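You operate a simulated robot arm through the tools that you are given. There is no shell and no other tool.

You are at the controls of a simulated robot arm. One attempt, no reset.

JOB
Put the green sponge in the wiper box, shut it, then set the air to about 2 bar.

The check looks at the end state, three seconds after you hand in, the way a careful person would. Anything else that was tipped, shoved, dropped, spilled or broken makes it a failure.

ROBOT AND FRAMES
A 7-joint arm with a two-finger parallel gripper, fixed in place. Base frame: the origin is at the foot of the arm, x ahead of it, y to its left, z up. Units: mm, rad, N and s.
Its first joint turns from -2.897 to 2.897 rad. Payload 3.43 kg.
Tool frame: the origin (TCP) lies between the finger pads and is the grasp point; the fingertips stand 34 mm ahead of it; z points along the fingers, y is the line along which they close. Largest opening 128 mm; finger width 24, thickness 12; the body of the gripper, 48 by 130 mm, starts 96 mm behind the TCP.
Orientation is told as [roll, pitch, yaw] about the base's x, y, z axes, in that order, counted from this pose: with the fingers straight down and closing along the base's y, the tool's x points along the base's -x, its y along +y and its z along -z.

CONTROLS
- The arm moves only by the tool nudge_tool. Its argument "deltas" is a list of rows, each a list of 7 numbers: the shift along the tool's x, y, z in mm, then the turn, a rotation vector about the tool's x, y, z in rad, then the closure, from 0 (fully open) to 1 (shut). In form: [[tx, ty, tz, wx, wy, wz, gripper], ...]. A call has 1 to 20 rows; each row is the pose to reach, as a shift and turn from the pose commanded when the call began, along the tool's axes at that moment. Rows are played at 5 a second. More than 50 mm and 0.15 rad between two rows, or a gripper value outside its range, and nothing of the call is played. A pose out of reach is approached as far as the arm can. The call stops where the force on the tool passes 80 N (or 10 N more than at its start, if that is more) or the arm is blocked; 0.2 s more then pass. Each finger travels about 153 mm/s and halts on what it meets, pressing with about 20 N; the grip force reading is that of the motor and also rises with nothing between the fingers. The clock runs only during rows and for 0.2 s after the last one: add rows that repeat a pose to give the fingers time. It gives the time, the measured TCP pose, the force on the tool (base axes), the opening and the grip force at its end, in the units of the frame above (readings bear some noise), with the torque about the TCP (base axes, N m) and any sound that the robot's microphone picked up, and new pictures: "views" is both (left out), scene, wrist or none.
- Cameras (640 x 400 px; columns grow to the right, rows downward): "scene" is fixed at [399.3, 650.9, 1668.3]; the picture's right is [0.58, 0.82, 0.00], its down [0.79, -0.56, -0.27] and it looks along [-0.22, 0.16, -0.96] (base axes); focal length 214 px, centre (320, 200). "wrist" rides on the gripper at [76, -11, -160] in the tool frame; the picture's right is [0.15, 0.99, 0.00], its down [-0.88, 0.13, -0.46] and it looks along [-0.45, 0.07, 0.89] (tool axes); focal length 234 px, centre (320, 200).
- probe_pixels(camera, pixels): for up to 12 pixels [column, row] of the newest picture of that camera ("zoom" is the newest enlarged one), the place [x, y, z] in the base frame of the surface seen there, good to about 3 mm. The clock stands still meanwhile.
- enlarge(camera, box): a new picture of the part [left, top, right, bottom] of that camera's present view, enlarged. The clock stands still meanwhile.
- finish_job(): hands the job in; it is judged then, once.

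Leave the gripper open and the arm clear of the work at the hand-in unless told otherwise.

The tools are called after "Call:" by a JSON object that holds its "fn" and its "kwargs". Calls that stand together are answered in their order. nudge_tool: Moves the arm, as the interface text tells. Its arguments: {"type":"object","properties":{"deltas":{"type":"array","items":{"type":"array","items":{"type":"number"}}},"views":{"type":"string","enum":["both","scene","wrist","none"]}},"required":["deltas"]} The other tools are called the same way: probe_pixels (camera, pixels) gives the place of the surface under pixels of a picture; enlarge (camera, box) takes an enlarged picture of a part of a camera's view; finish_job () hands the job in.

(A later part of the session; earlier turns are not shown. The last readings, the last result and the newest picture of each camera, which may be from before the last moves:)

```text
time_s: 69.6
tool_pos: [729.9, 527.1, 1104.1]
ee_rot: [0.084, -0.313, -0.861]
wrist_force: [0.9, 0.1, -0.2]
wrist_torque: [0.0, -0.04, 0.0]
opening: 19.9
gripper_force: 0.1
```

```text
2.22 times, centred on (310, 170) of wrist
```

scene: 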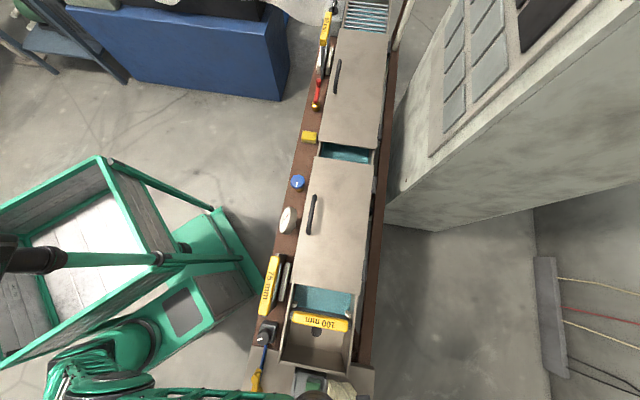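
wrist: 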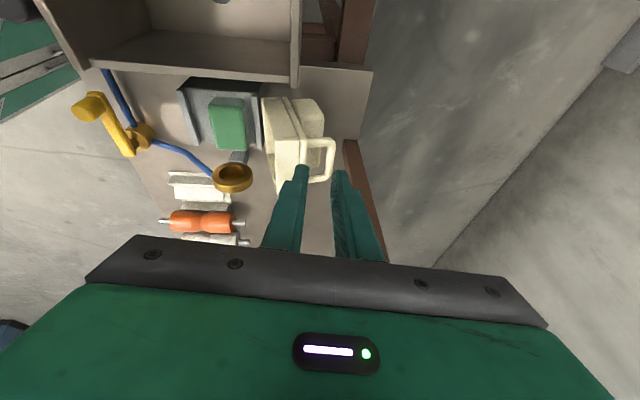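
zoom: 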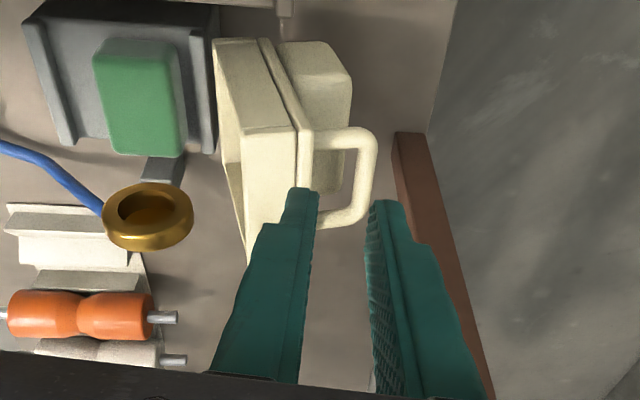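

Upright enough now, and everything is undisturbed. I'll shift to the new pre-point and slide in along the tool axis in small steps.

Call:
{"fn": "nudge_tool", "kwargs": {"deltas": [[-1, 5, 5, 0, 0, 0, 0.844], [-2, 10.6, 10.5, 0, 0, 0, 0.844], [-2, 10.6, 22, 0, 0, 0, 0.844], [-2, 10.6, 33, 0, 0, 0, 0.844], [-2, 10.6, 42, 0, 0, 0, 0.844], [-2, 10.6, 42, 0, 0, 0, 0.844]], "views": "wrist"}}

Call:
{"fn": "enlarge", "kwargs": {"camera": "wrist", "box": [200, 80, 420, 260]}}

```text
time_s: 71.0
tool_pos: [749.8, 524.6, 1066.3]
ee_rot: [0.087, -0.314, -0.861]
wrist_force: [-0.1, -0.8, 0.0]
wrist_torque: [0.0, -0.02, 0.01]
opening: 20.0
gripper_force: 0.0
```

wrist: 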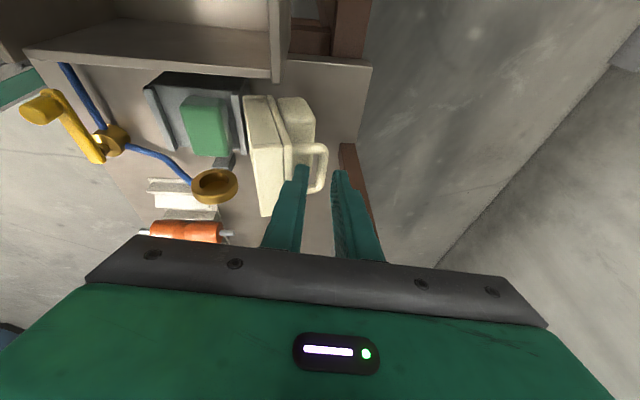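

```text
2.22 times, centred on (310, 170) of wrist
```

zoom: 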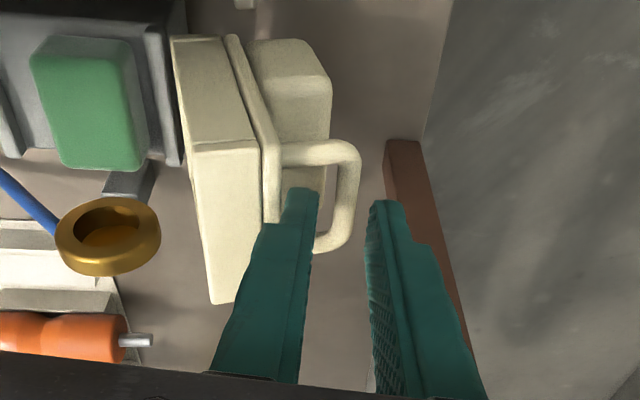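

No contact, finger A is inside the loop opening, and B is outside. I'll slide the remaining 33 mm.

Call:
{"fn": "nudge_tool", "kwargs": {"deltas": [[0, 0.5, 8, 0, 0, 0, 0.844], [0, 0.5, 16, 0, 0, 0, 0.844], [0, 0.5, 24, 0, 0, 0, 0.844], [0, 0.5, 33, 0, 0, 0, 0.844], [0, 0.5, 33, 0, 0, 0, 0.844]], "views": "wrist"}}

Call:
{"fn": "enlarge", "kwargs": {"camera": "wrist", "box": [200, 80, 420, 260]}}

```text
time_s: 72.2
tool_pos: [758.4, 517.6, 1035.0]
ee_rot: [0.085, -0.314, -0.861]
wrist_force: [0.7, -0.3, -0.7]
wrist_torque: [0.02, -0.03, 0.0]
opening: 20.0
gripper_force: 0.1
```

wrist: 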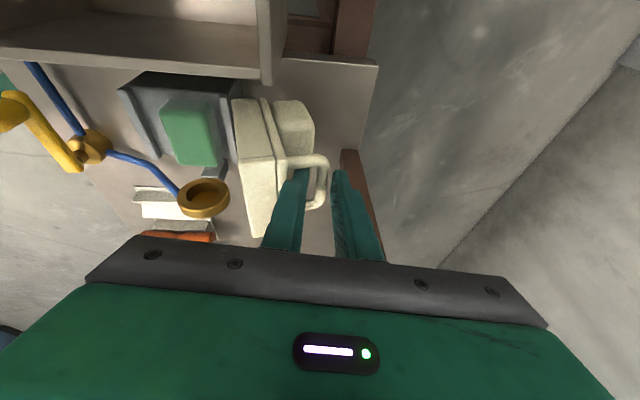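

```text
2.22 times, centred on (310, 170) of wrist
```

zoom: 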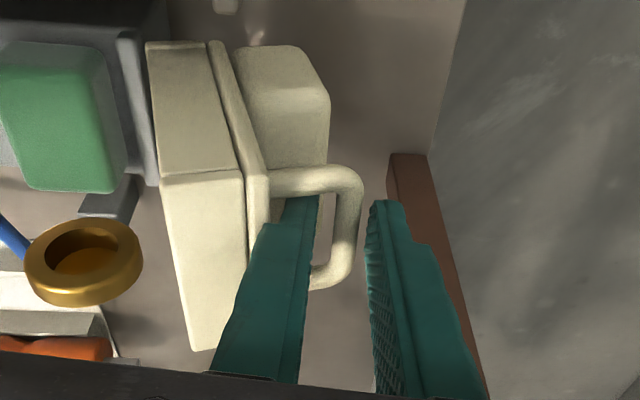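

Finger A is inside the loop. I'll close gently on the bar.

Call:
{"fn": "nudge_tool", "kwargs": {"deltas": [[0, 0, 0, 0, 0, 0, 0.87], [0, 0, 0, 0, 0, 0, 0.92], [0, 0, 0, 0, 0, 0, 1], [0, 0, 0, 0, 0, 0, 1]], "views": "none"}}

```text
time_s: 73.2
tool_pos: [759.9, 517.9, 1035.0]
ee_rot: [0.088, -0.315, -0.861]
wrist_force: [7.6, 5.0, 6.2]
wrist_torque: [-0.01, -0.34, 1.25]
opening: 9.7
gripper_force: 43.4
```

The bar (≈10 mm) is gripped. I'll follow the hinge arc: the first 30° in 5° steps.

Call:
{"fn": "nudge_tool", "kwargs": {"deltas": [[-2.6, -5.5, -7, 0, 0, 0, 1], [-5, -11.7, -13.5, 0, 0, 0, 1], [-7.3, -18.4, -19.4, 0, 0, 0, 1], [-9.5, -25.5, -24.8, 0, 0, 0, 1], [-11.5, -33.2, -29.6, 0, 0, 0, 1], [-13.2, -41.4, -33.6, 0, 0, 0, 1], [-13.2, -41.4, -33.6, 0, 0, 0, 1]], "views": "wrist"}}

Call:
{"fn": "enlarge", "kwargs": {"camera": "wrist", "box": [160, 60, 400, 260]}}

```text
time_s: 74.8
tool_pos: [726.6, 487.1, 1066.8]
ee_rot: [0.086, -0.314, -0.859]
wrist_force: [3.4, -4.0, 2.8]
wrist_torque: [-0.19, -0.13, 1.11]
opening: 9.6
gripper_force: 43.1
```

wrist: 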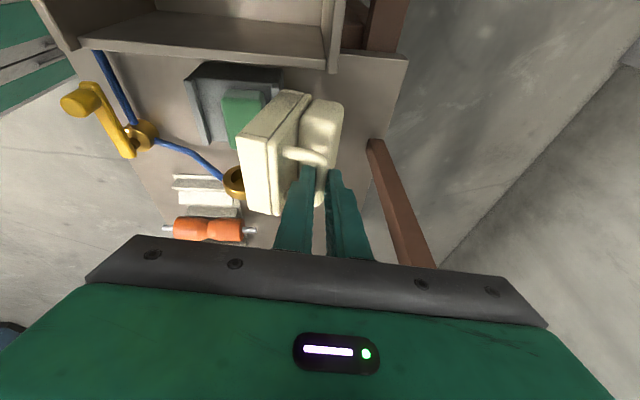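

```text
2.00 times, centred on (280, 160) of wrist
```

zoom: 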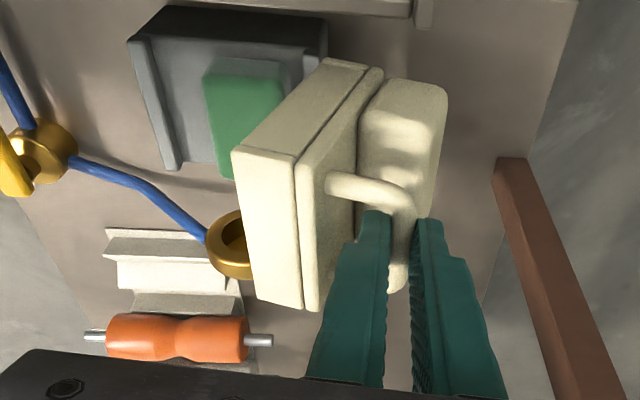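

The lid turns smoothly with the hand and the forces are small. I'll continue along the arc to 70°.

Call:
{"fn": "nudge_tool", "kwargs": {"deltas": [[-1.6, -8.4, -3.3, 0, 0, 0, 1], [-2.9, -17.2, -6.1, 0, 0, 0, 1], [-4, -26.2, -8, 0, 0, 0, 1], [-4.9, -35.2, -9.2, 0, 0, 0, 1], [-5.5, -44.5, -9.5, 0, 0, 0, 1], [-5.8, -53.8, -9.2, 0, 0, 0, 1], [-5.9, -62.9, -8.1, 0, 0, 0, 1], [-5.8, -71.9, -6.2, 0, 0, 0, 1], [-5.8, -71.9, -6.2, 0, 0, 0, 1]], "views": "wrist"}}

Call:
{"fn": "enlarge", "kwargs": {"camera": "wrist", "box": [160, 60, 400, 260]}}

```text
time_s: 76.8
tool_pos: [675.1, 435.3, 1069.9]
ee_rot: [0.084, -0.314, -0.861]
wrist_force: [-1.3, -0.7, 0.3]
wrist_torque: [0.07, 0.1, 1.13]
opening: 10.0
gripper_force: 43.8
```

wrist: 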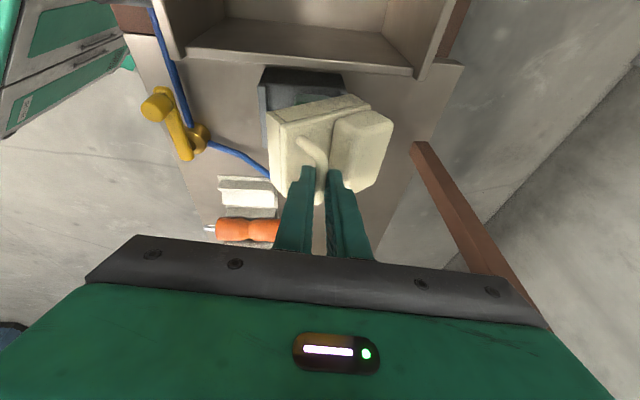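

```text
2.00 times, centred on (280, 160) of wrist
```

zoom: 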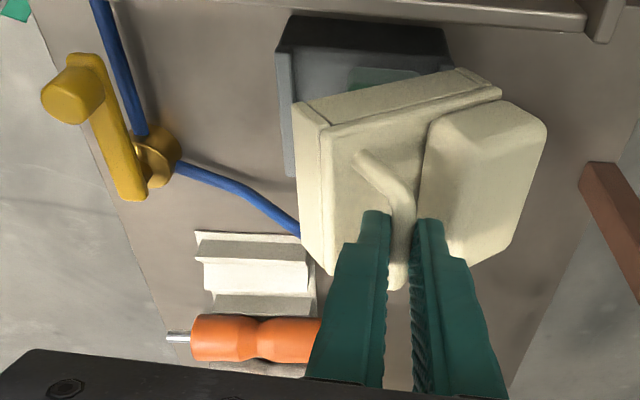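

It's going well. Last part of the arc to about 105°, watching the force as the lid seats.

Call:
{"fn": "nudge_tool", "kwargs": {"deltas": [[0.4, -9, 2.6, 0, 0, 0, 1], [1, -17.5, 5.9, 0, 0, 0, 1], [1.9, -25.8, 10, 0, 0, 0, 1], [3.1, -33.7, 14.7, 0, 0, 0, 1], [4.4, -41.1, 20.1, 0, 0, 0, 1], [6, -48.1, 26, 0, 0, 0, 1], [6, -48.1, 26, 0, 0, 0, 1]], "views": "wrist"}}

Call:
{"fn": "enlarge", "kwargs": {"camera": "wrist", "box": [160, 60, 400, 260]}}

```text
time_s: 78.4
tool_pos: [643.9, 403.8, 1039.0]
ee_rot: [0.084, -0.314, -0.859]
wrist_force: [0.9, 5.6, -4.8]
wrist_torque: [0.06, -0.19, 1.19]
opening: 10.3
gripper_force: 43.9
```

wrist: 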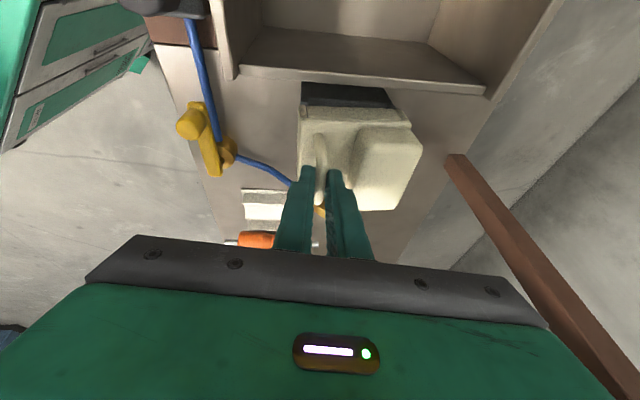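

```text
2.00 times, centred on (280, 160) of wrist
```

zoom: 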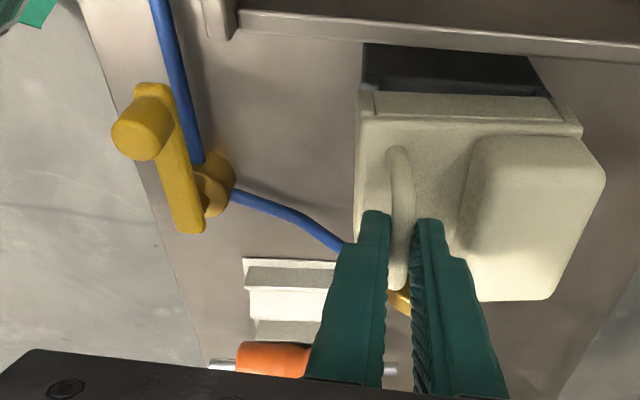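

Nearly shut, and forces are still low. I'll follow the last few degrees until it seats.

Call:
{"fn": "nudge_tool", "kwargs": {"deltas": [[0.7, -2.6, 2.5, 0, 0, 0, 1], [1.4, -5, 5, 0, 0, 0, 1], [2.1, -7.1, 7.2, 0, 0, 0, 1], [2.6, -8.5, 9, 0, 0, 0, 1], [2.6, -8.5, 9, 0, 0, 0, 1]], "views": "wrist"}}

Call:
{"fn": "enlarge", "kwargs": {"camera": "wrist", "box": [160, 60, 400, 260]}}

```text
time_s: 79.6
tool_pos: [640.0, 397.8, 1030.1]
ee_rot: [0.094, -0.315, -0.865]
wrist_force: [15.4, 15.4, 37.7]
wrist_torque: [0.15, -0.86, 1.31]
opening: 10.3
gripper_force: 44.3
```

wrist: 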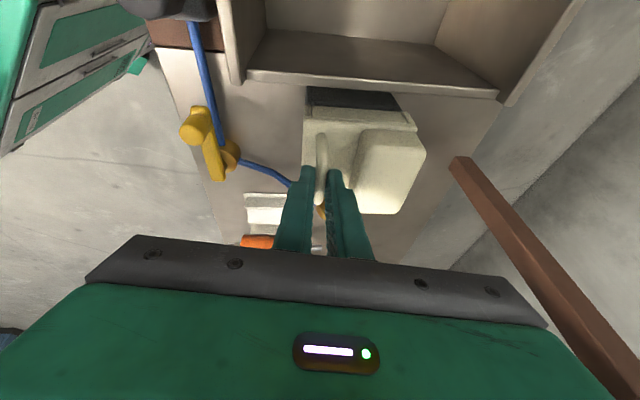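

```text
2.00 times, centred on (280, 160) of wrist
```

zoom: 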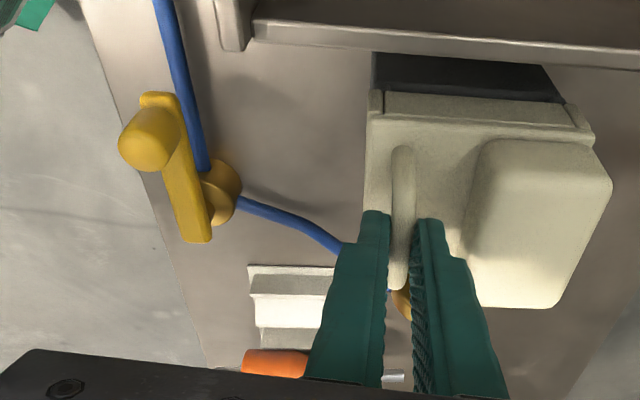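

The lid is seated (38 N reaction). I'll open the fingers to 20 mm and withdraw along the tool axis.

Call:
{"fn": "nudge_tool", "kwargs": {"deltas": [[0, 0, -1, 0, 0, 0, 0.93], [0, 0, -2, 0, 0, 0, 0.86], [0, 0, -2, 0, 0, 0, 0.845], [0, 0, -15, 0, 0, 0, 0.845], [0, 0, -35, 0, 0, 0, 0.845], [0, 0, -60, 0, 0, 0, 0.845], [0, 0, -90, 0, 0, 0, 0.845], [0, 0, -120, 0, 0, 0, 0.845], [0, 0, -120, 0, 0, 0, 0.845]]}}

Call:
{"fn": "enlarge", "kwargs": {"camera": "wrist", "box": [200, 60, 440, 260]}}

```text
time_s: 81.6
tool_pos: [604.7, 420.9, 1139.7]
ee_rot: [0.087, -0.314, -0.861]
wrist_force: [-0.2, -0.2, -0.6]
wrist_torque: [0.01, 0.01, -0.01]
opening: 19.8
gripper_force: 0.0
```

scene: 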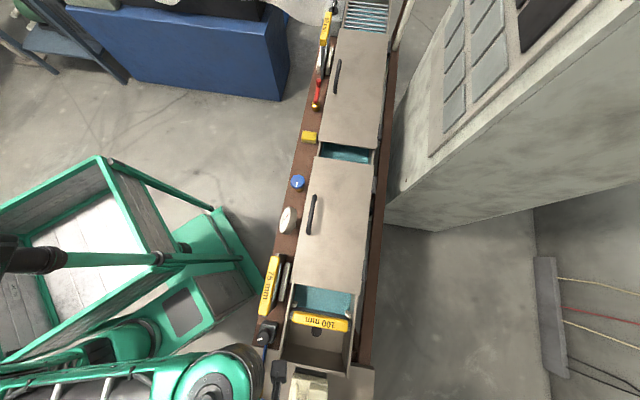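
wrist: 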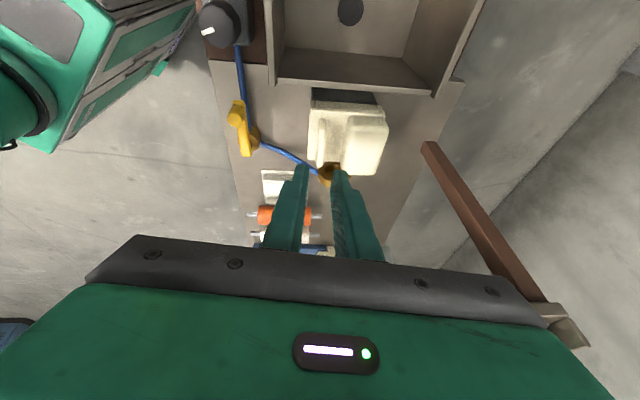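

```text
2.00 times, centred on (320, 160) of wrist
```

zoom: 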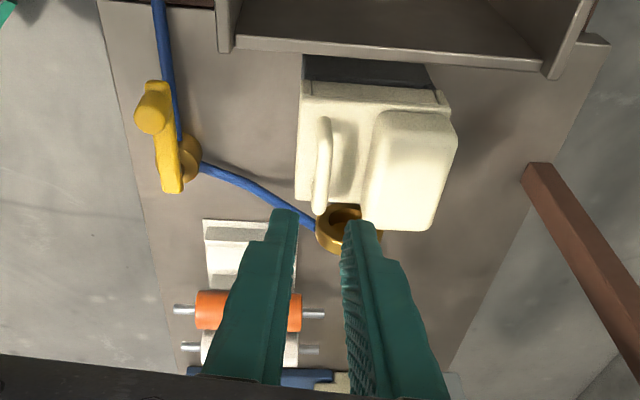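

The lid stays shut. Next is the air knob (black, at about (482,388), top z 970). I'll travel high to a hover above it with the tool vertical and heading 1.2, so I have plenty of clockwise turning range.

Call:
{"fn": "nudge_tool", "kwargs": {"deltas": [[4.5, -7.8, 1.4, -0.018, 0.0185, -0.135, 0.8], [9, -15.6, 2.8, -0.036, 0.037, -0.27, 0.7], [13.5, -23.3, 4.2, -0.054, 0.0556, -0.405, 0.6], [18, -31.1, 5.6, -0.072, 0.074, -0.54, 0.5], [22.6, -38.9, 7, -0.09, 0.0927, -0.676, 0.45], [27, -46.7, 8.4, -0.108, 0.111, -0.811, 0.45], [31.6, -54.5, 9.8, -0.126, 0.13, -0.946, 0.45], [36, -62.2, 11.2, -0.144, 0.148, -1.081, 0.45], [40.6, -70, 12.6, -0.162, 0.167, -1.216, 0.45], [45, -77.8, 14, -0.18, 0.185, -1.351, 0.45], [49.6, -85.6, 15.4, -0.198, 0.204, -1.486, 0.45], [54, -93.4, 16.8, -0.216, 0.222, -1.621, 0.45], [58.7, -101, 18.2, -0.234, 0.241, -1.757, 0.45], [63, -109, 19.6, -0.252, 0.26, -1.892, 0.45], [67.7, -116.7, 21, -0.27, 0.278, -2.027, 0.45], [67.7, -116.7, 21, -0.27, 0.278, -2.027, 0.45]]}}

```text
time_s: 85.0
tool_pos: [483.8, 385.1, 1092.6]
ee_rot: [-0.002, -0.002, 1.202]
wrist_force: [-0.1, -0.5, -0.4]
wrist_torque: [-0.02, -0.01, 0.03]
opening: 70.1
gripper_force: 0.0
```

scene: 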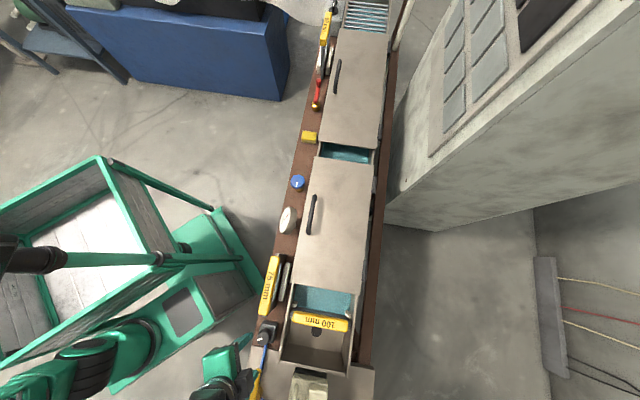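
wrist: 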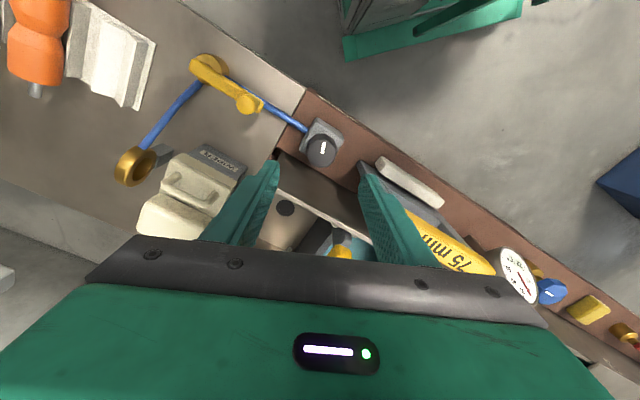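

The closed wiper box is visible at (190,190) and the knob at (320,148), its mark vertical in the picture. I'll enlarge and probe the knob and the lid.

Call:
{"fn": "enlarge", "kwargs": {"camera": "wrist", "box": [260, 90, 400, 200]}}

Call:
{"fn": "probe_pixels", "kwargs": {"camera": "wrist", "pixels": [[307, 150], [336, 151], [321, 135], [321, 164], [322, 150], [323, 143], [322, 154], [340, 128], [315, 122], [175, 170], [225, 180], [150, 215]]}}

Call:
{"fn": "enlarge", "kwargs": {"camera": "wrist", "box": [110, 120, 270, 250]}}

```text
3.64 times, centred on (330, 145) of wrist
```

zoom: 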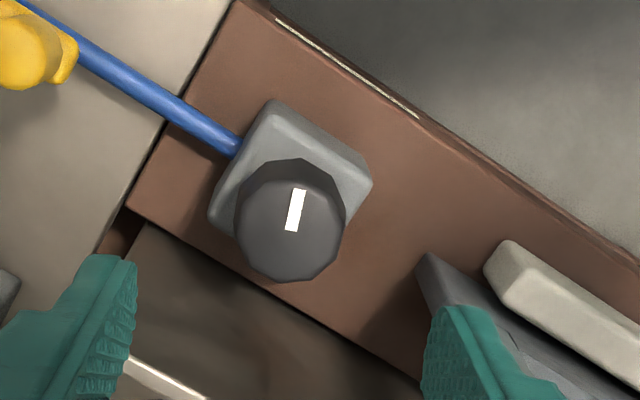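

```text
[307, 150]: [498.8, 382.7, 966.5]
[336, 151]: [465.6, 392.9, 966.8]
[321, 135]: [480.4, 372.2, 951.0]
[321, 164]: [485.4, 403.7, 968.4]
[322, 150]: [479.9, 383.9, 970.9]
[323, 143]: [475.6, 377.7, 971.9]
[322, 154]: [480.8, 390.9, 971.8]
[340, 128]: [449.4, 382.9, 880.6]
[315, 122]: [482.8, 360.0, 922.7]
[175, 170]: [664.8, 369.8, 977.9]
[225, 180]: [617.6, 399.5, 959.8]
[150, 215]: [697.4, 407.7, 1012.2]
```

```text
3.08 times, centred on (190, 185) of wrist
```

zoom: 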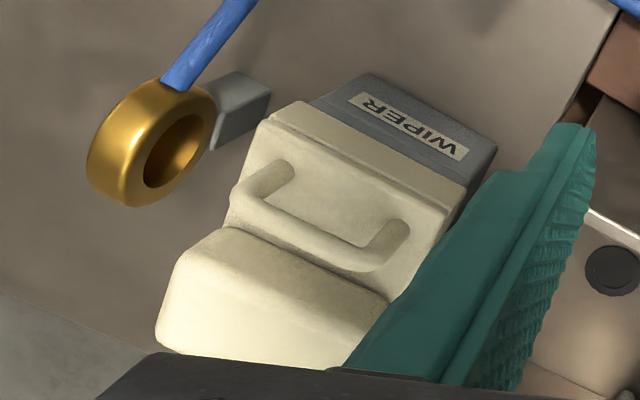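

The wiper box is shut flush. The knob centre is about (481,388), radius 17. I'll check the grey blade of the 75 mm tool near the finger path before descending.

Call:
{"fn": "probe_pixels", "kwargs": {"camera": "wrist", "pixels": [[352, 162], [360, 168], [368, 163], [385, 165], [345, 165], [395, 195], [300, 130], [290, 122]]}}

```text
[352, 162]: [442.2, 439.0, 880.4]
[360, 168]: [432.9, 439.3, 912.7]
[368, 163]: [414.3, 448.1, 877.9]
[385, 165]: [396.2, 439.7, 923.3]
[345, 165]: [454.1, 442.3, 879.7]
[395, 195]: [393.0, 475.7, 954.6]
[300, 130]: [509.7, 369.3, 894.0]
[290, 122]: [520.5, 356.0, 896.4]
```

The blade end is at (433,439), clear of the finger. I'll narrow to 50 mm and descend around the knob (fingertips to z≈933, above its grey base).

Call:
{"fn": "nudge_tool", "kwargs": {"deltas": [[-1, 1.5, 20, 0, 0, 0, 0.61], [-1.9, 3.2, 50, 0, 0, 0, 0.61], [-1.9, 3.2, 85, 0, 0, 0, 0.61], [-1.9, 3.2, 110, 0, 0, 0, 0.61], [-1.9, 3.2, 125, 0, 0, 0, 0.61], [-1.9, 3.2, 125, 0, 0, 0, 0.61]], "views": "wrist"}}

Call:
{"fn": "enlarge", "kwargs": {"camera": "wrist", "box": [230, 90, 430, 240]}}

```text
time_s: 86.4
tool_pos: [480.9, 387.2, 967.7]
ee_rot: [-0.003, -0.001, 1.202]
wrist_force: [-0.1, 0.2, 0.7]
wrist_torque: [0.01, 0.01, 0.02]
opening: 50.1
gripper_force: 0.1
```

wrist: 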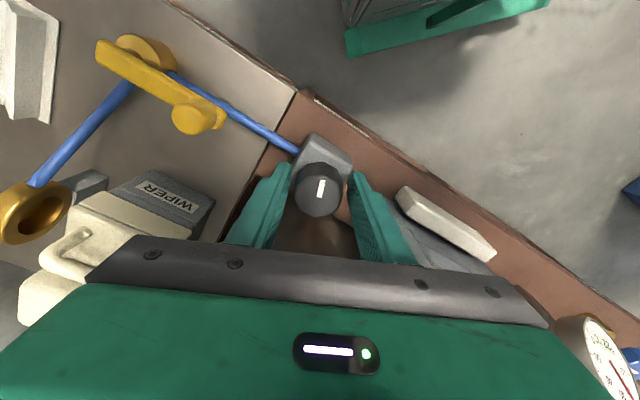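

```text
2.67 times, centred on (330, 165) of wrist
```

zoom: 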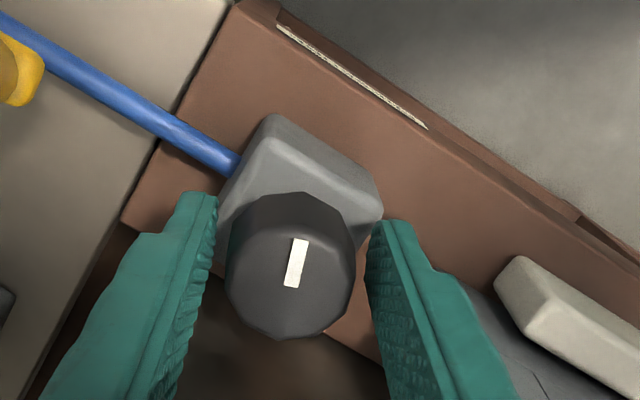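

The fingers straddle the knob. I'll close and turn clockwise (seen from above) 0.5 rad, then hold.

Call:
{"fn": "nudge_tool", "kwargs": {"deltas": [[0, 0, 0, 0, 0, 0, 0.8], [0, 0, 0, 0, 0, 0, 1], [0, 0, 0, 0, 0, 0, 1], [0, 0, 0, 0, 0, 0.1, 1], [0, 0, 0, 0, 0, 0.2, 1], [0, 0, 0, 0, 0, 0.3, 1], [0, 0, 0, 0, 0, 0.4, 1], [0, 0, 0, 0, 0, 0.5, 1], [0, 0, 0, 0, 0, 0.5, 1]], "views": "wrist"}}

Call:
{"fn": "enlarge", "kwargs": {"camera": "wrist", "box": [230, 90, 430, 240]}}

```text
time_s: 88.4
tool_pos: [481.0, 388.4, 966.9]
ee_rot: [-0.002, -0.003, 0.701]
wrist_force: [-9.5, -7.4, -2.8]
wrist_torque: [-0.58, 0.68, -0.03]
opening: 41.1
gripper_force: 45.1
```

wrist: 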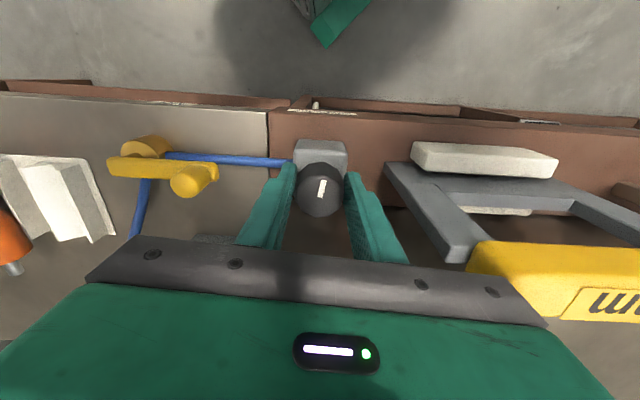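

```text
2.67 times, centred on (330, 165) of wrist
```

zoom: 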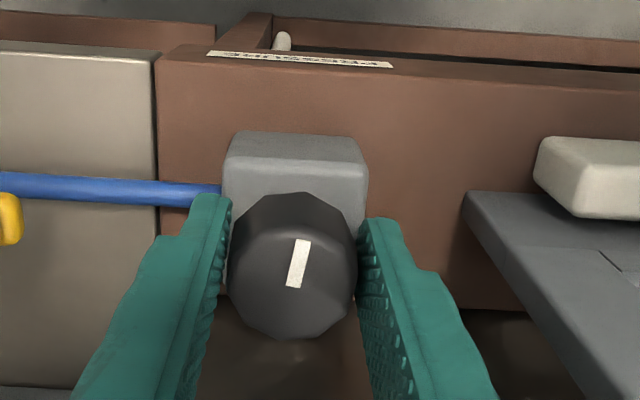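

The knob turned with the hand. I'll release, rise and go to the viewpoint from which the AIR display was readable.

Call:
{"fn": "nudge_tool", "kwargs": {"deltas": [[0, 0, 0, 0, 0, 0, 0.75], [0, 0, 0, 0, 0, 0, 0.61], [0, 0, -48, 0, 0, 0, 0.61], [0, 0, -96, 0, 0, 0, 0.61], [0, 0, -143, 0, 0, 0, 0.61], [-8, -18, -143, 0, 0, -0.145, 0.61], [-16, -37, -143, 0, 0, -0.29, 0.61], [-24, -56, -143, 0, 0, -0.435, 0.61], [-33, -75, -143, 0, 0, -0.58, 0.61], [-41, -94, -143, 0, 0, -0.725, 0.61], [-49, -112, -143, 0, 0, -0.87, 0.61], [-49, -112, -143, 0, 0, -0.87, 0.61]], "views": "wrist"}}

Call:
{"fn": "enlarge", "kwargs": {"camera": "wrist", "box": [0, 100, 160, 300]}}

Call:
{"fn": "enlarge", "kwargs": {"camera": "wrist", "box": [180, 40, 440, 220]}}

```text
time_s: 91.0
tool_pos: [591.0, 333.0, 1110.9]
ee_rot: [-0.002, 0.001, 1.572]
wrist_force: [-0.6, 0.1, 0.5]
wrist_torque: [-0.01, -0.02, -0.01]
opening: 49.8
gripper_force: 0.1
```

wrist: 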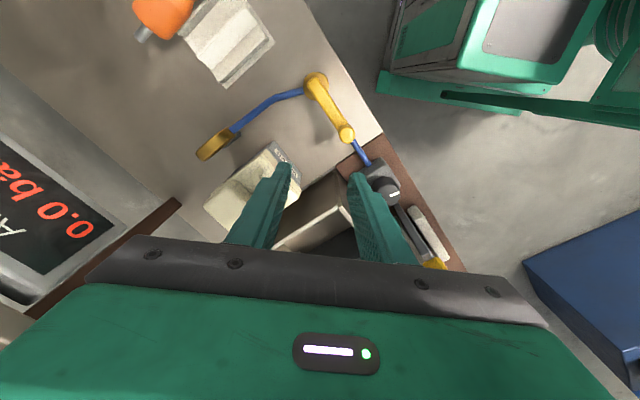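

```text
2.00 times, centred on (80, 200) of wrist
```

zoom: 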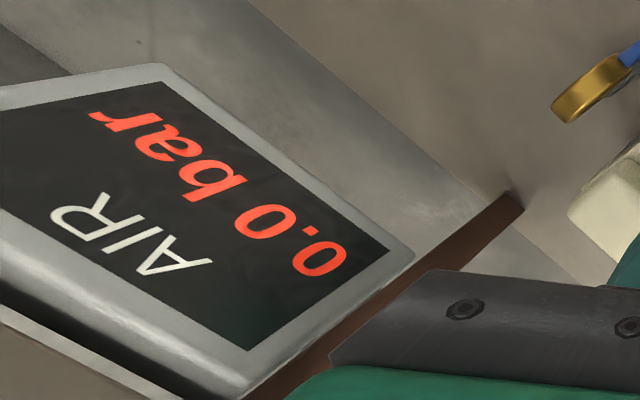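

```text
2.22 times, centred on (310, 130) of wrist
```

zoom: 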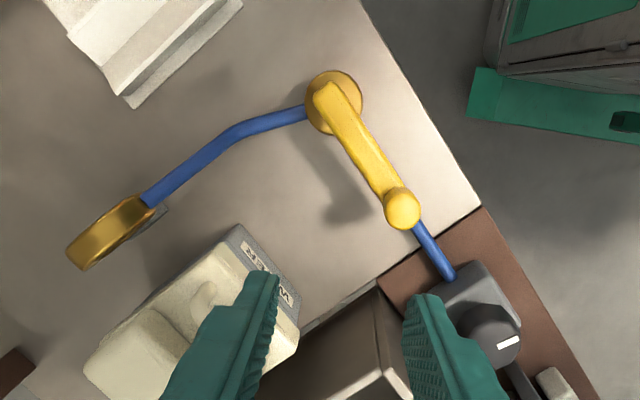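

The display still reads 0.0 bar. Before turning further I'll look for labels by the knob and the yellow lever valve.

Call:
{"fn": "enlarge", "kwargs": {"camera": "wrist", "box": [290, 60, 390, 150]}}

Call:
{"fn": "enlarge", "kwargs": {"camera": "wrist", "box": [350, 110, 480, 210]}}

Call:
{"fn": "enlarge", "kwargs": {"camera": "scene", "box": [240, 310, 300, 400]}}

```text
4.44 times, centred on (340, 105) of wrist
```

zoom: 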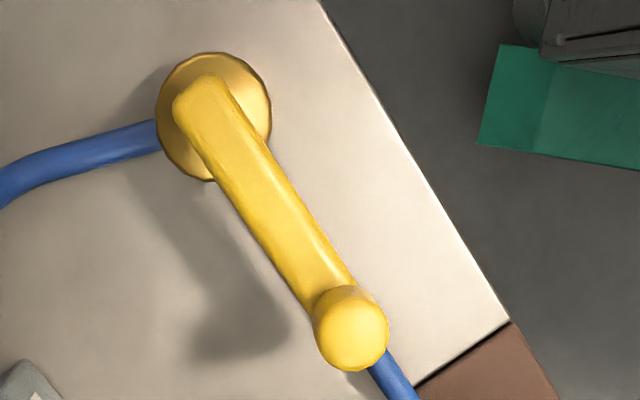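

```text
4.00 times, centred on (415, 160) of wrist
```

zoom: 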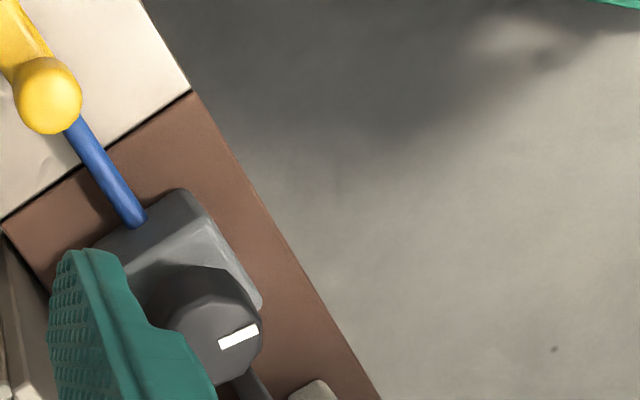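

```text
4.44 times, centred on (270, 355) of scene
```

zoom: 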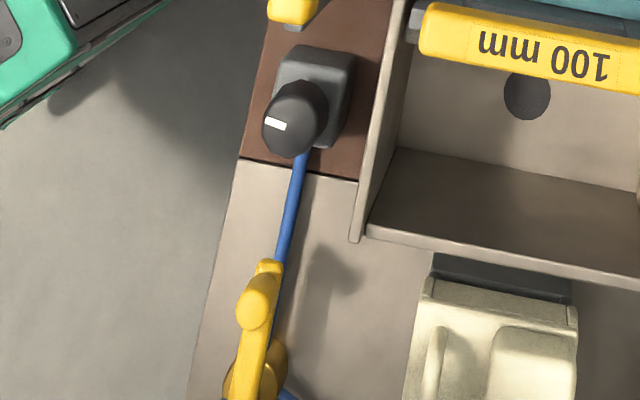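

I'll check how far the knob really turned by probing its mark.

Call:
{"fn": "probe_pixels", "kwargs": {"camera": "wrist", "pixels": [[391, 196], [399, 192], [395, 194], [385, 190], [397, 205], [388, 202], [398, 186], [380, 198]]}}

```text
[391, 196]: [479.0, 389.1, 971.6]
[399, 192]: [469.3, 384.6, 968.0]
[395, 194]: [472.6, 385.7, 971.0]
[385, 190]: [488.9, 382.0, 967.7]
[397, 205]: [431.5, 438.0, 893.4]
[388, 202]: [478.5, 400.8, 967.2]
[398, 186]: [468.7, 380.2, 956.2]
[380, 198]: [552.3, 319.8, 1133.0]
```

The knob did turn (mark from about −117° to about −156°), yet the pressure is 0.0, so the yellow lever valve downstream may be closed. I'll test it gently: closed fingers lowered on the robot side of the lever's ball (555,320), then push it across.

Call:
{"fn": "nudge_tool", "kwargs": {"deltas": [[10, 18, 0, 0, 0, 0, 1], [22, 38, 0, 0, 0, 0, 1], [35, 60, 0, 0, 0, 0, 1], [35, 60, 45, 0, 0, 0, 1], [35, 60, 92, 0, 0, 0, 1], [35, 60, 130, 0, 0, 0, 1], [35, 60, 152, 0, 0, 0, 1], [35, 60, 152, 0, 0, 0, 1]], "views": "wrist"}}

Call:
{"fn": "enlarge", "kwargs": {"camera": "wrist", "box": [180, 60, 440, 260]}}

```text
time_s: 92.8
tool_pos: [532.6, 299.3, 957.0]
ee_rot: [-0.004, 0.002, 1.57]
wrist_force: [0.5, -0.5, -0.3]
wrist_torque: [-0.01, 0.0, 0.01]
opening: 0.0
gripper_force: 19.7
```

wrist: 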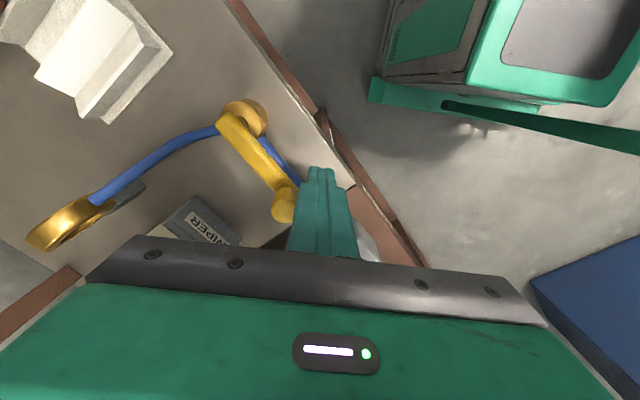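

```text
2.00 times, centred on (310, 160) of wrist
```

zoom: 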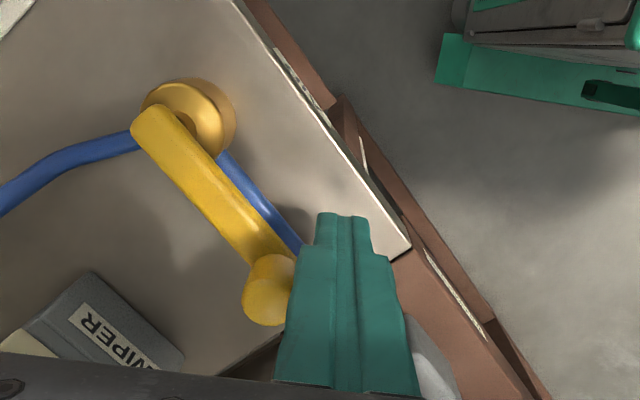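

There's a label strip on the board edge by the valve. I'll try to read it and the one by the knob.

Call:
{"fn": "enlarge", "kwargs": {"camera": "wrist", "box": [280, 70, 330, 120]}}

Call:
{"fn": "enlarge", "kwargs": {"camera": "wrist", "box": [355, 175, 415, 240]}}

```text
8.00 times, centred on (305, 95) of wrist
```

zoom: 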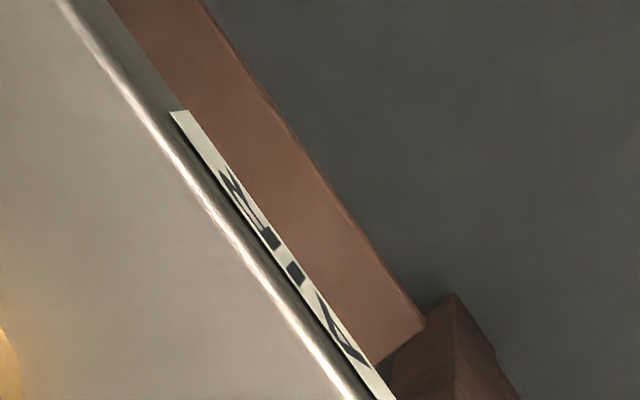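

```text
6.15 times, centred on (385, 208) of wrist
```

zoom: 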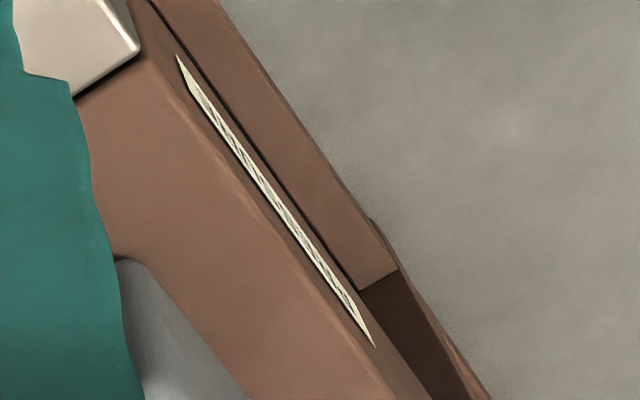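

The valve's strip reads "AIR", while the black knob's strip is longer, so the knob may be a different control. I must read it before doing anything else. I'll rise and move to where the camera faces the bench front.

Call:
{"fn": "nudge_tool", "kwargs": {"deltas": [[0, 0, -40, 0, 0, 0, 1], [0, 0, -85, 0, 0, 0, 1], [-3, 17, -85, 0.028, -0.068, 0.11, 1], [-6, 34, -82, 0.056, -0.135, 0.22, 1], [-9, 51, -78, 0.084, -0.203, 0.329, 1], [-12, 68, -74, 0.112, -0.271, 0.439, 1], [-15, 85, -70, 0.14, -0.339, 0.549, 1], [-18, 102, -65, 0.168, -0.406, 0.659, 1], [-21.7, 118.6, -60, 0.1963, -0.4741, 0.7687, 1], [-21.7, 118.6, -60, 0.1963, -0.4741, 0.7687, 1]], "views": "wrist"}}

```text
time_s: 95.0
tool_pos: [412.8, 319.9, 1016.6]
ee_rot: [-0.002, -0.505, 0.787]
wrist_force: [0.0, 0.4, 0.3]
wrist_torque: [0.01, -0.03, 0.0]
opening: 0.0
gripper_force: 20.1
```

wrist: 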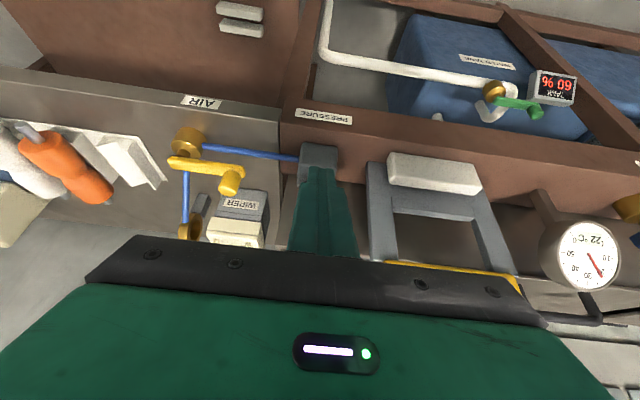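

Now it's clear: the black knob is labelled PRESSURE and the yellow lever AIR. So the knob is the regulator and the AIR valve is probably shut. I'll look closely at the valve.

Call:
{"fn": "enlarge", "kwargs": {"camera": "wrist", "box": [130, 80, 350, 260]}}

Call:
{"fn": "probe_pixels", "kwargs": {"camera": "wrist", "pixels": [[190, 135], [190, 155], [175, 162], [210, 165], [228, 172], [230, 185], [240, 165], [222, 168], [195, 165]]}}

```text
2.22 times, centred on (240, 170) of wrist
```

zoom: 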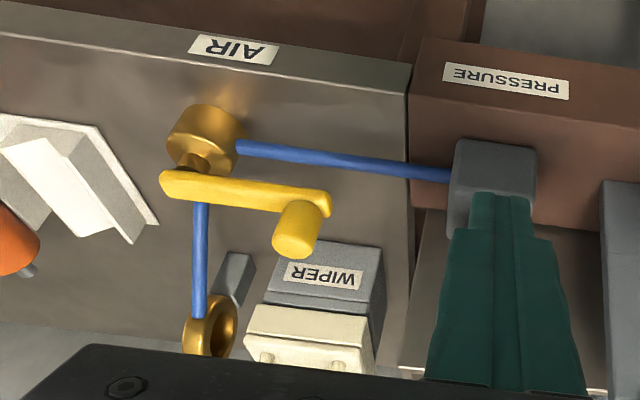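

```text
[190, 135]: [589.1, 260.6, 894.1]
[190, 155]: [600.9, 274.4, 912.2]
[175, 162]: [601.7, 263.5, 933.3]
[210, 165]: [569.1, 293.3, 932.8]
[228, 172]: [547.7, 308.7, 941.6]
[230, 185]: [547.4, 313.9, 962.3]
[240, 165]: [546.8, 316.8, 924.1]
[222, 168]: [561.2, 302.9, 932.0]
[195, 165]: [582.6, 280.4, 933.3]
```

I'll go above the robot side of the lever ball (ball ≈ (549,315), z up to 965), tool vertical, then descend.

Call:
{"fn": "nudge_tool", "kwargs": {"deltas": [[-13, -16.6, -8, 0, 0.08, 0, 1], [-26, -33, -12, 0, 0.17, 0, 1], [-39, -50, -12, 0, 0.25, 0, 1], [-52, -66, -10, 0, 0.34, 0, 1], [-65, -83, -8, 0, 0.42, 0, 1], [-77.7, -99.4, -6.6, 0, 0.505, 0, 1], [-77.7, -99.4, -6.6, 0, 0.505, 0, 1]], "views": "wrist"}}

```text
time_s: 96.6
tool_pos: [529.3, 298.2, 1062.0]
ee_rot: [-0.002, 0.004, 0.786]
wrist_force: [-0.5, 0.3, -0.4]
wrist_torque: [-0.02, -0.01, 0.01]
opening: 0.2
gripper_force: 19.6
```

wrist: 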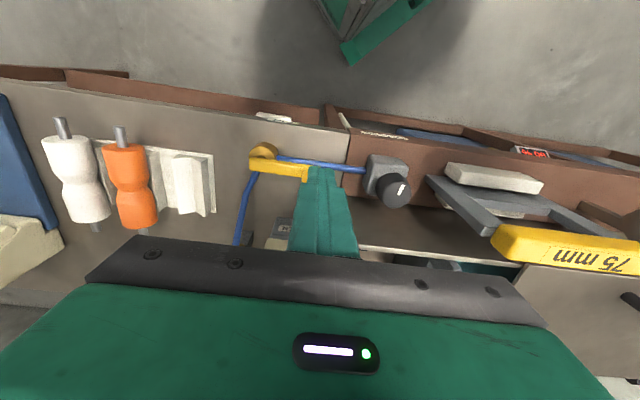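

I'm on the robot side of the ball. I'll descend beside it, then push gently toward the box to test which way it moves.

Call:
{"fn": "nudge_tool", "kwargs": {"deltas": [[2, -2, 35, 0, 0, 0, 1], [2, -2, 75, 0, 0, 0, 1], [2, -2, 104, 0, 0, 0, 1], [-3, -2, 104, 0, 0, 0, 1], [-8, -2, 104, 0, 0, 0, 1], [-13, -2, 104, 0, 0, 0, 1], [-18, -2, 104, 0, 0, 0, 1], [-18, -2, 104, 0, 0, 0, 1]], "views": "wrist"}}

Call:
{"fn": "enlarge", "kwargs": {"camera": "wrist", "box": [180, 60, 440, 260]}}

```text
time_s: 98.4
tool_pos: [539.5, 305.2, 957.4]
ee_rot: [-0.003, 0.011, 0.787]
wrist_force: [-37.0, -35.0, 9.8]
wrist_torque: [-0.41, -0.02, -0.14]
opening: 0.2
gripper_force: 19.9
```

wrist: 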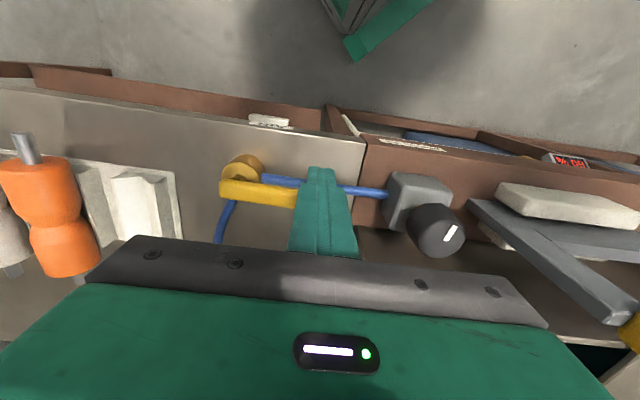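

```text
2.00 times, centred on (310, 160) of wrist
```

zoom: 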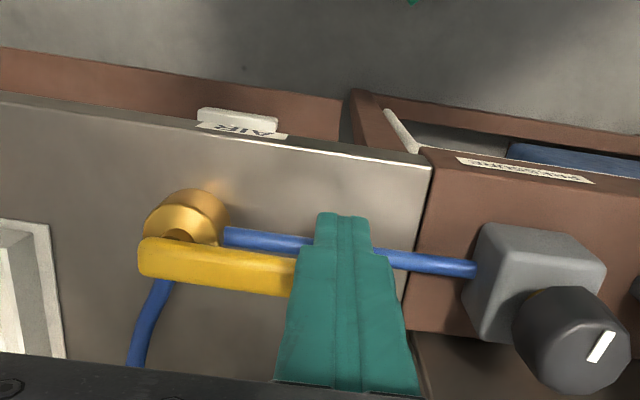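

The lever resists in that direction (51 N, no motion): it's at its stop there. I'll back off, hop over the ball, and push from the other side toward the robot.

Call:
{"fn": "nudge_tool", "kwargs": {"deltas": [[6, 0, 0, 0, 0, 0, 1], [10, 0, -25, 0, 0, 0, 1], [10, 0, -65, 0, 0, 0, 1], [-18, 0, -65, 0, 0, 0, 1], [-46, 0, -65, 0, 0, 0, 1], [-46, 0, -30, 0, 0, 0, 1], [-46, 0, 0, 0, 0, 0, 1], [-46, 0, 0, 0, 0, 0, 1]], "views": "wrist"}}

Call:
{"fn": "enlarge", "kwargs": {"camera": "wrist", "box": [180, 60, 440, 260]}}

```text
time_s: 100.2
tool_pos: [575.7, 341.9, 956.2]
ee_rot: [-0.002, 0.003, 0.784]
wrist_force: [-0.2, 1.2, -0.2]
wrist_torque: [0.02, 0.01, -0.01]
opening: 0.0
gripper_force: 19.7
```

wrist: 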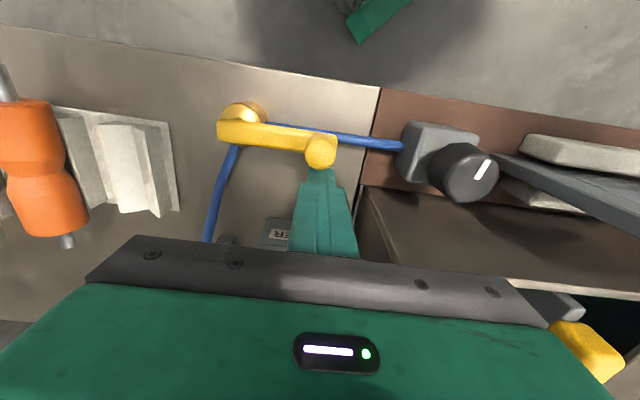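

```text
2.00 times, centred on (310, 160) of wrist
```

zoom: 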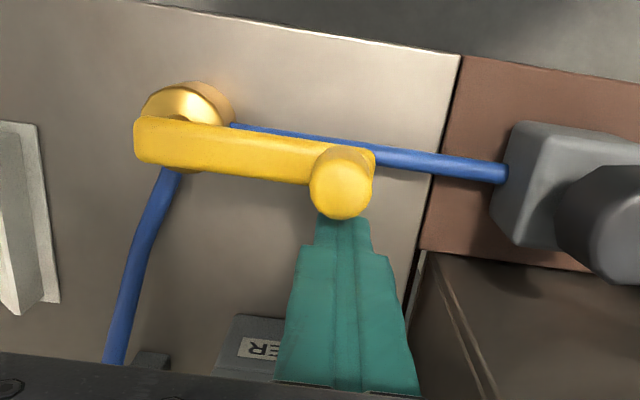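

I'm on the far side of the ball. I'll push toward the robot slowly.

Call:
{"fn": "nudge_tool", "kwargs": {"deltas": [[8, 0, 0, 0, 0, 0, 1], [16, 0.5, 0, 0, 0, 0, 1], [24, 2, 0, 0, 0, 0, 1], [32, 3.4, 0, 0, 0, 0, 1], [32, 3.4, 0, 0, 0, 0, 1]], "views": "wrist"}}

Call:
{"fn": "enlarge", "kwargs": {"camera": "wrist", "box": [180, 60, 440, 260]}}

```text
time_s: 101.4
tool_pos: [550.1, 321.9, 957.4]
ee_rot: [-0.002, 0.003, 0.786]
wrist_force: [0.1, -0.1, -0.2]
wrist_torque: [0.05, 0.0, -0.01]
opening: 0.0
gripper_force: 19.8
```

wrist: 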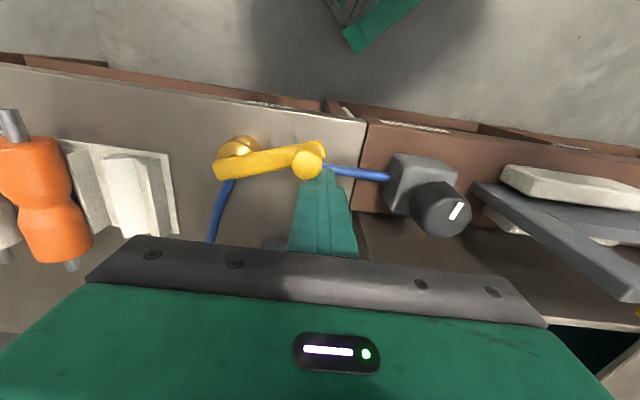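

```text
2.00 times, centred on (310, 160) of wrist
```

zoom: 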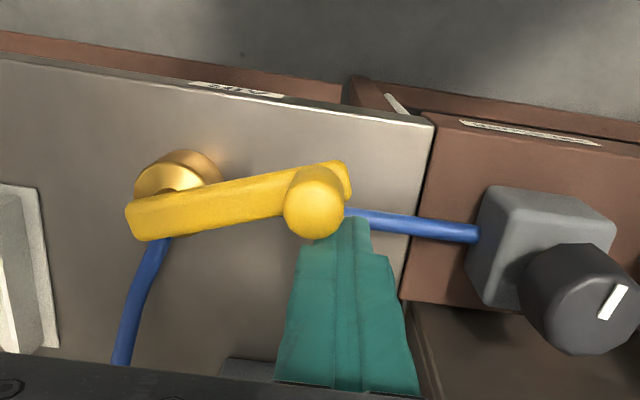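

The lever moves this way. I'll continue following its arc to 90°.

Call:
{"fn": "nudge_tool", "kwargs": {"deltas": [[9, -0.5, 0, 0, 0, 0, 1], [18.1, -1.6, 0, 0, 0, 0, 1], [27, -4, 0, 0, 0, 0, 1], [35.6, -7.6, 0, 0, 0, 0, 1], [43.5, -12.3, 0, 0, 0, 0, 1], [51.1, -18, 0, 0, 0, 0, 1], [57.5, -24.5, 0, 0, 0, 0, 1], [63.4, -31.9, 0, 0, 0, 0, 1], [69.4, -42.8, 0, 0, 0, 0, 1], [71.6, -48.6, 0, 0, 0, 0, 1], [71.6, -48.6, 0, 0, 0, 0, 1]], "views": "wrist"}}

Call:
{"fn": "enlarge", "kwargs": {"camera": "wrist", "box": [180, 60, 440, 260]}}

```text
time_s: 103.8
tool_pos: [535.6, 234.9, 956.4]
ee_rot: [-0.003, 0.003, 0.785]
wrist_force: [0.0, 0.4, -0.1]
wrist_torque: [-0.01, 0.02, 0.01]
opening: 0.0
gripper_force: 20.2
```

wrist: 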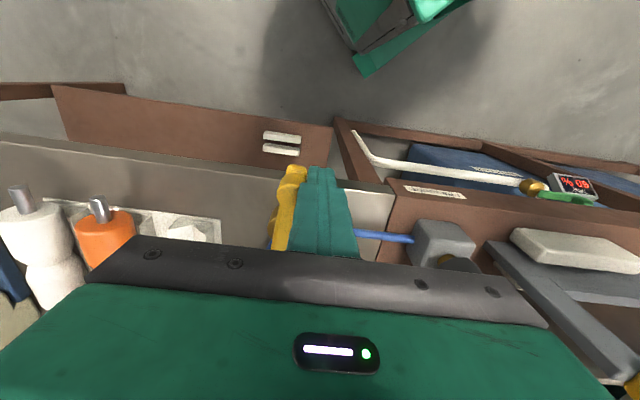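

```text
2.00 times, centred on (310, 160) of wrist
```

zoom: 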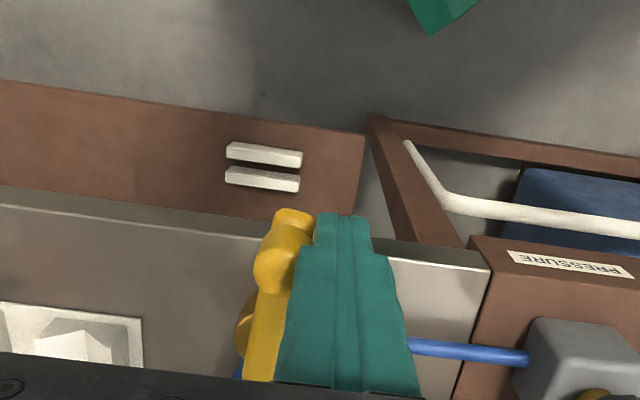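

The lever now points at the robot (about 90°). I'll nudge 5 mm more to feel whether it's at its stop.

Call:
{"fn": "nudge_tool", "kwargs": {"deltas": [[0, -2, 0, 0, 0, 0, 1], [0, -4, 0, 0, 0, 0, 1], [0, -6, 0, 0, 0, 0, 1], [0, -6, 0, 0, 0, 0, 1]], "views": "none"}}

```text
time_s: 104.8
tool_pos: [538.7, 231.6, 957.8]
ee_rot: [-0.002, 0.001, 0.784]
wrist_force: [-0.3, 0.3, 0.0]
wrist_torque: [0.01, -0.01, 0.0]
opening: 0.0
gripper_force: 20.1
```

No resistance yet. I'll push a little further.

Call:
{"fn": "nudge_tool", "kwargs": {"deltas": [[0, -3, 0, 0, 0, 0, 1], [0, -6, 0, 0, 0, 0, 1], [0, -9, 0, 0, 0, 0, 1], [0, -12, 0, 0, 0, 0, 1], [0, -12, 0, 0, 0, 0, 1]], "views": "wrist"}}

Call:
{"fn": "enlarge", "kwargs": {"camera": "wrist", "box": [180, 60, 440, 260]}}

```text
time_s: 106.0
tool_pos: [540.6, 227.5, 956.2]
ee_rot: [0.001, 0.003, 0.801]
wrist_force: [-47.7, 45.7, -8.6]
wrist_torque: [0.81, 0.86, 0.2]
opening: 0.1
gripper_force: 19.4
```

wrist: 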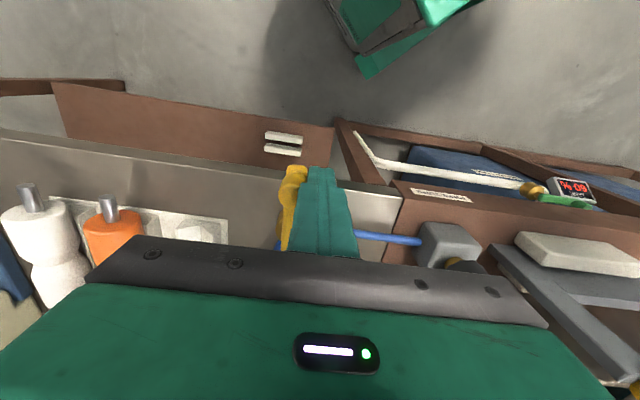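

```text
2.00 times, centred on (310, 160) of wrist
```

zoom: 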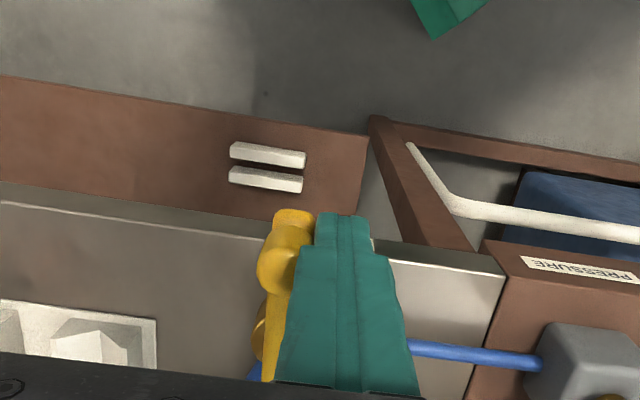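

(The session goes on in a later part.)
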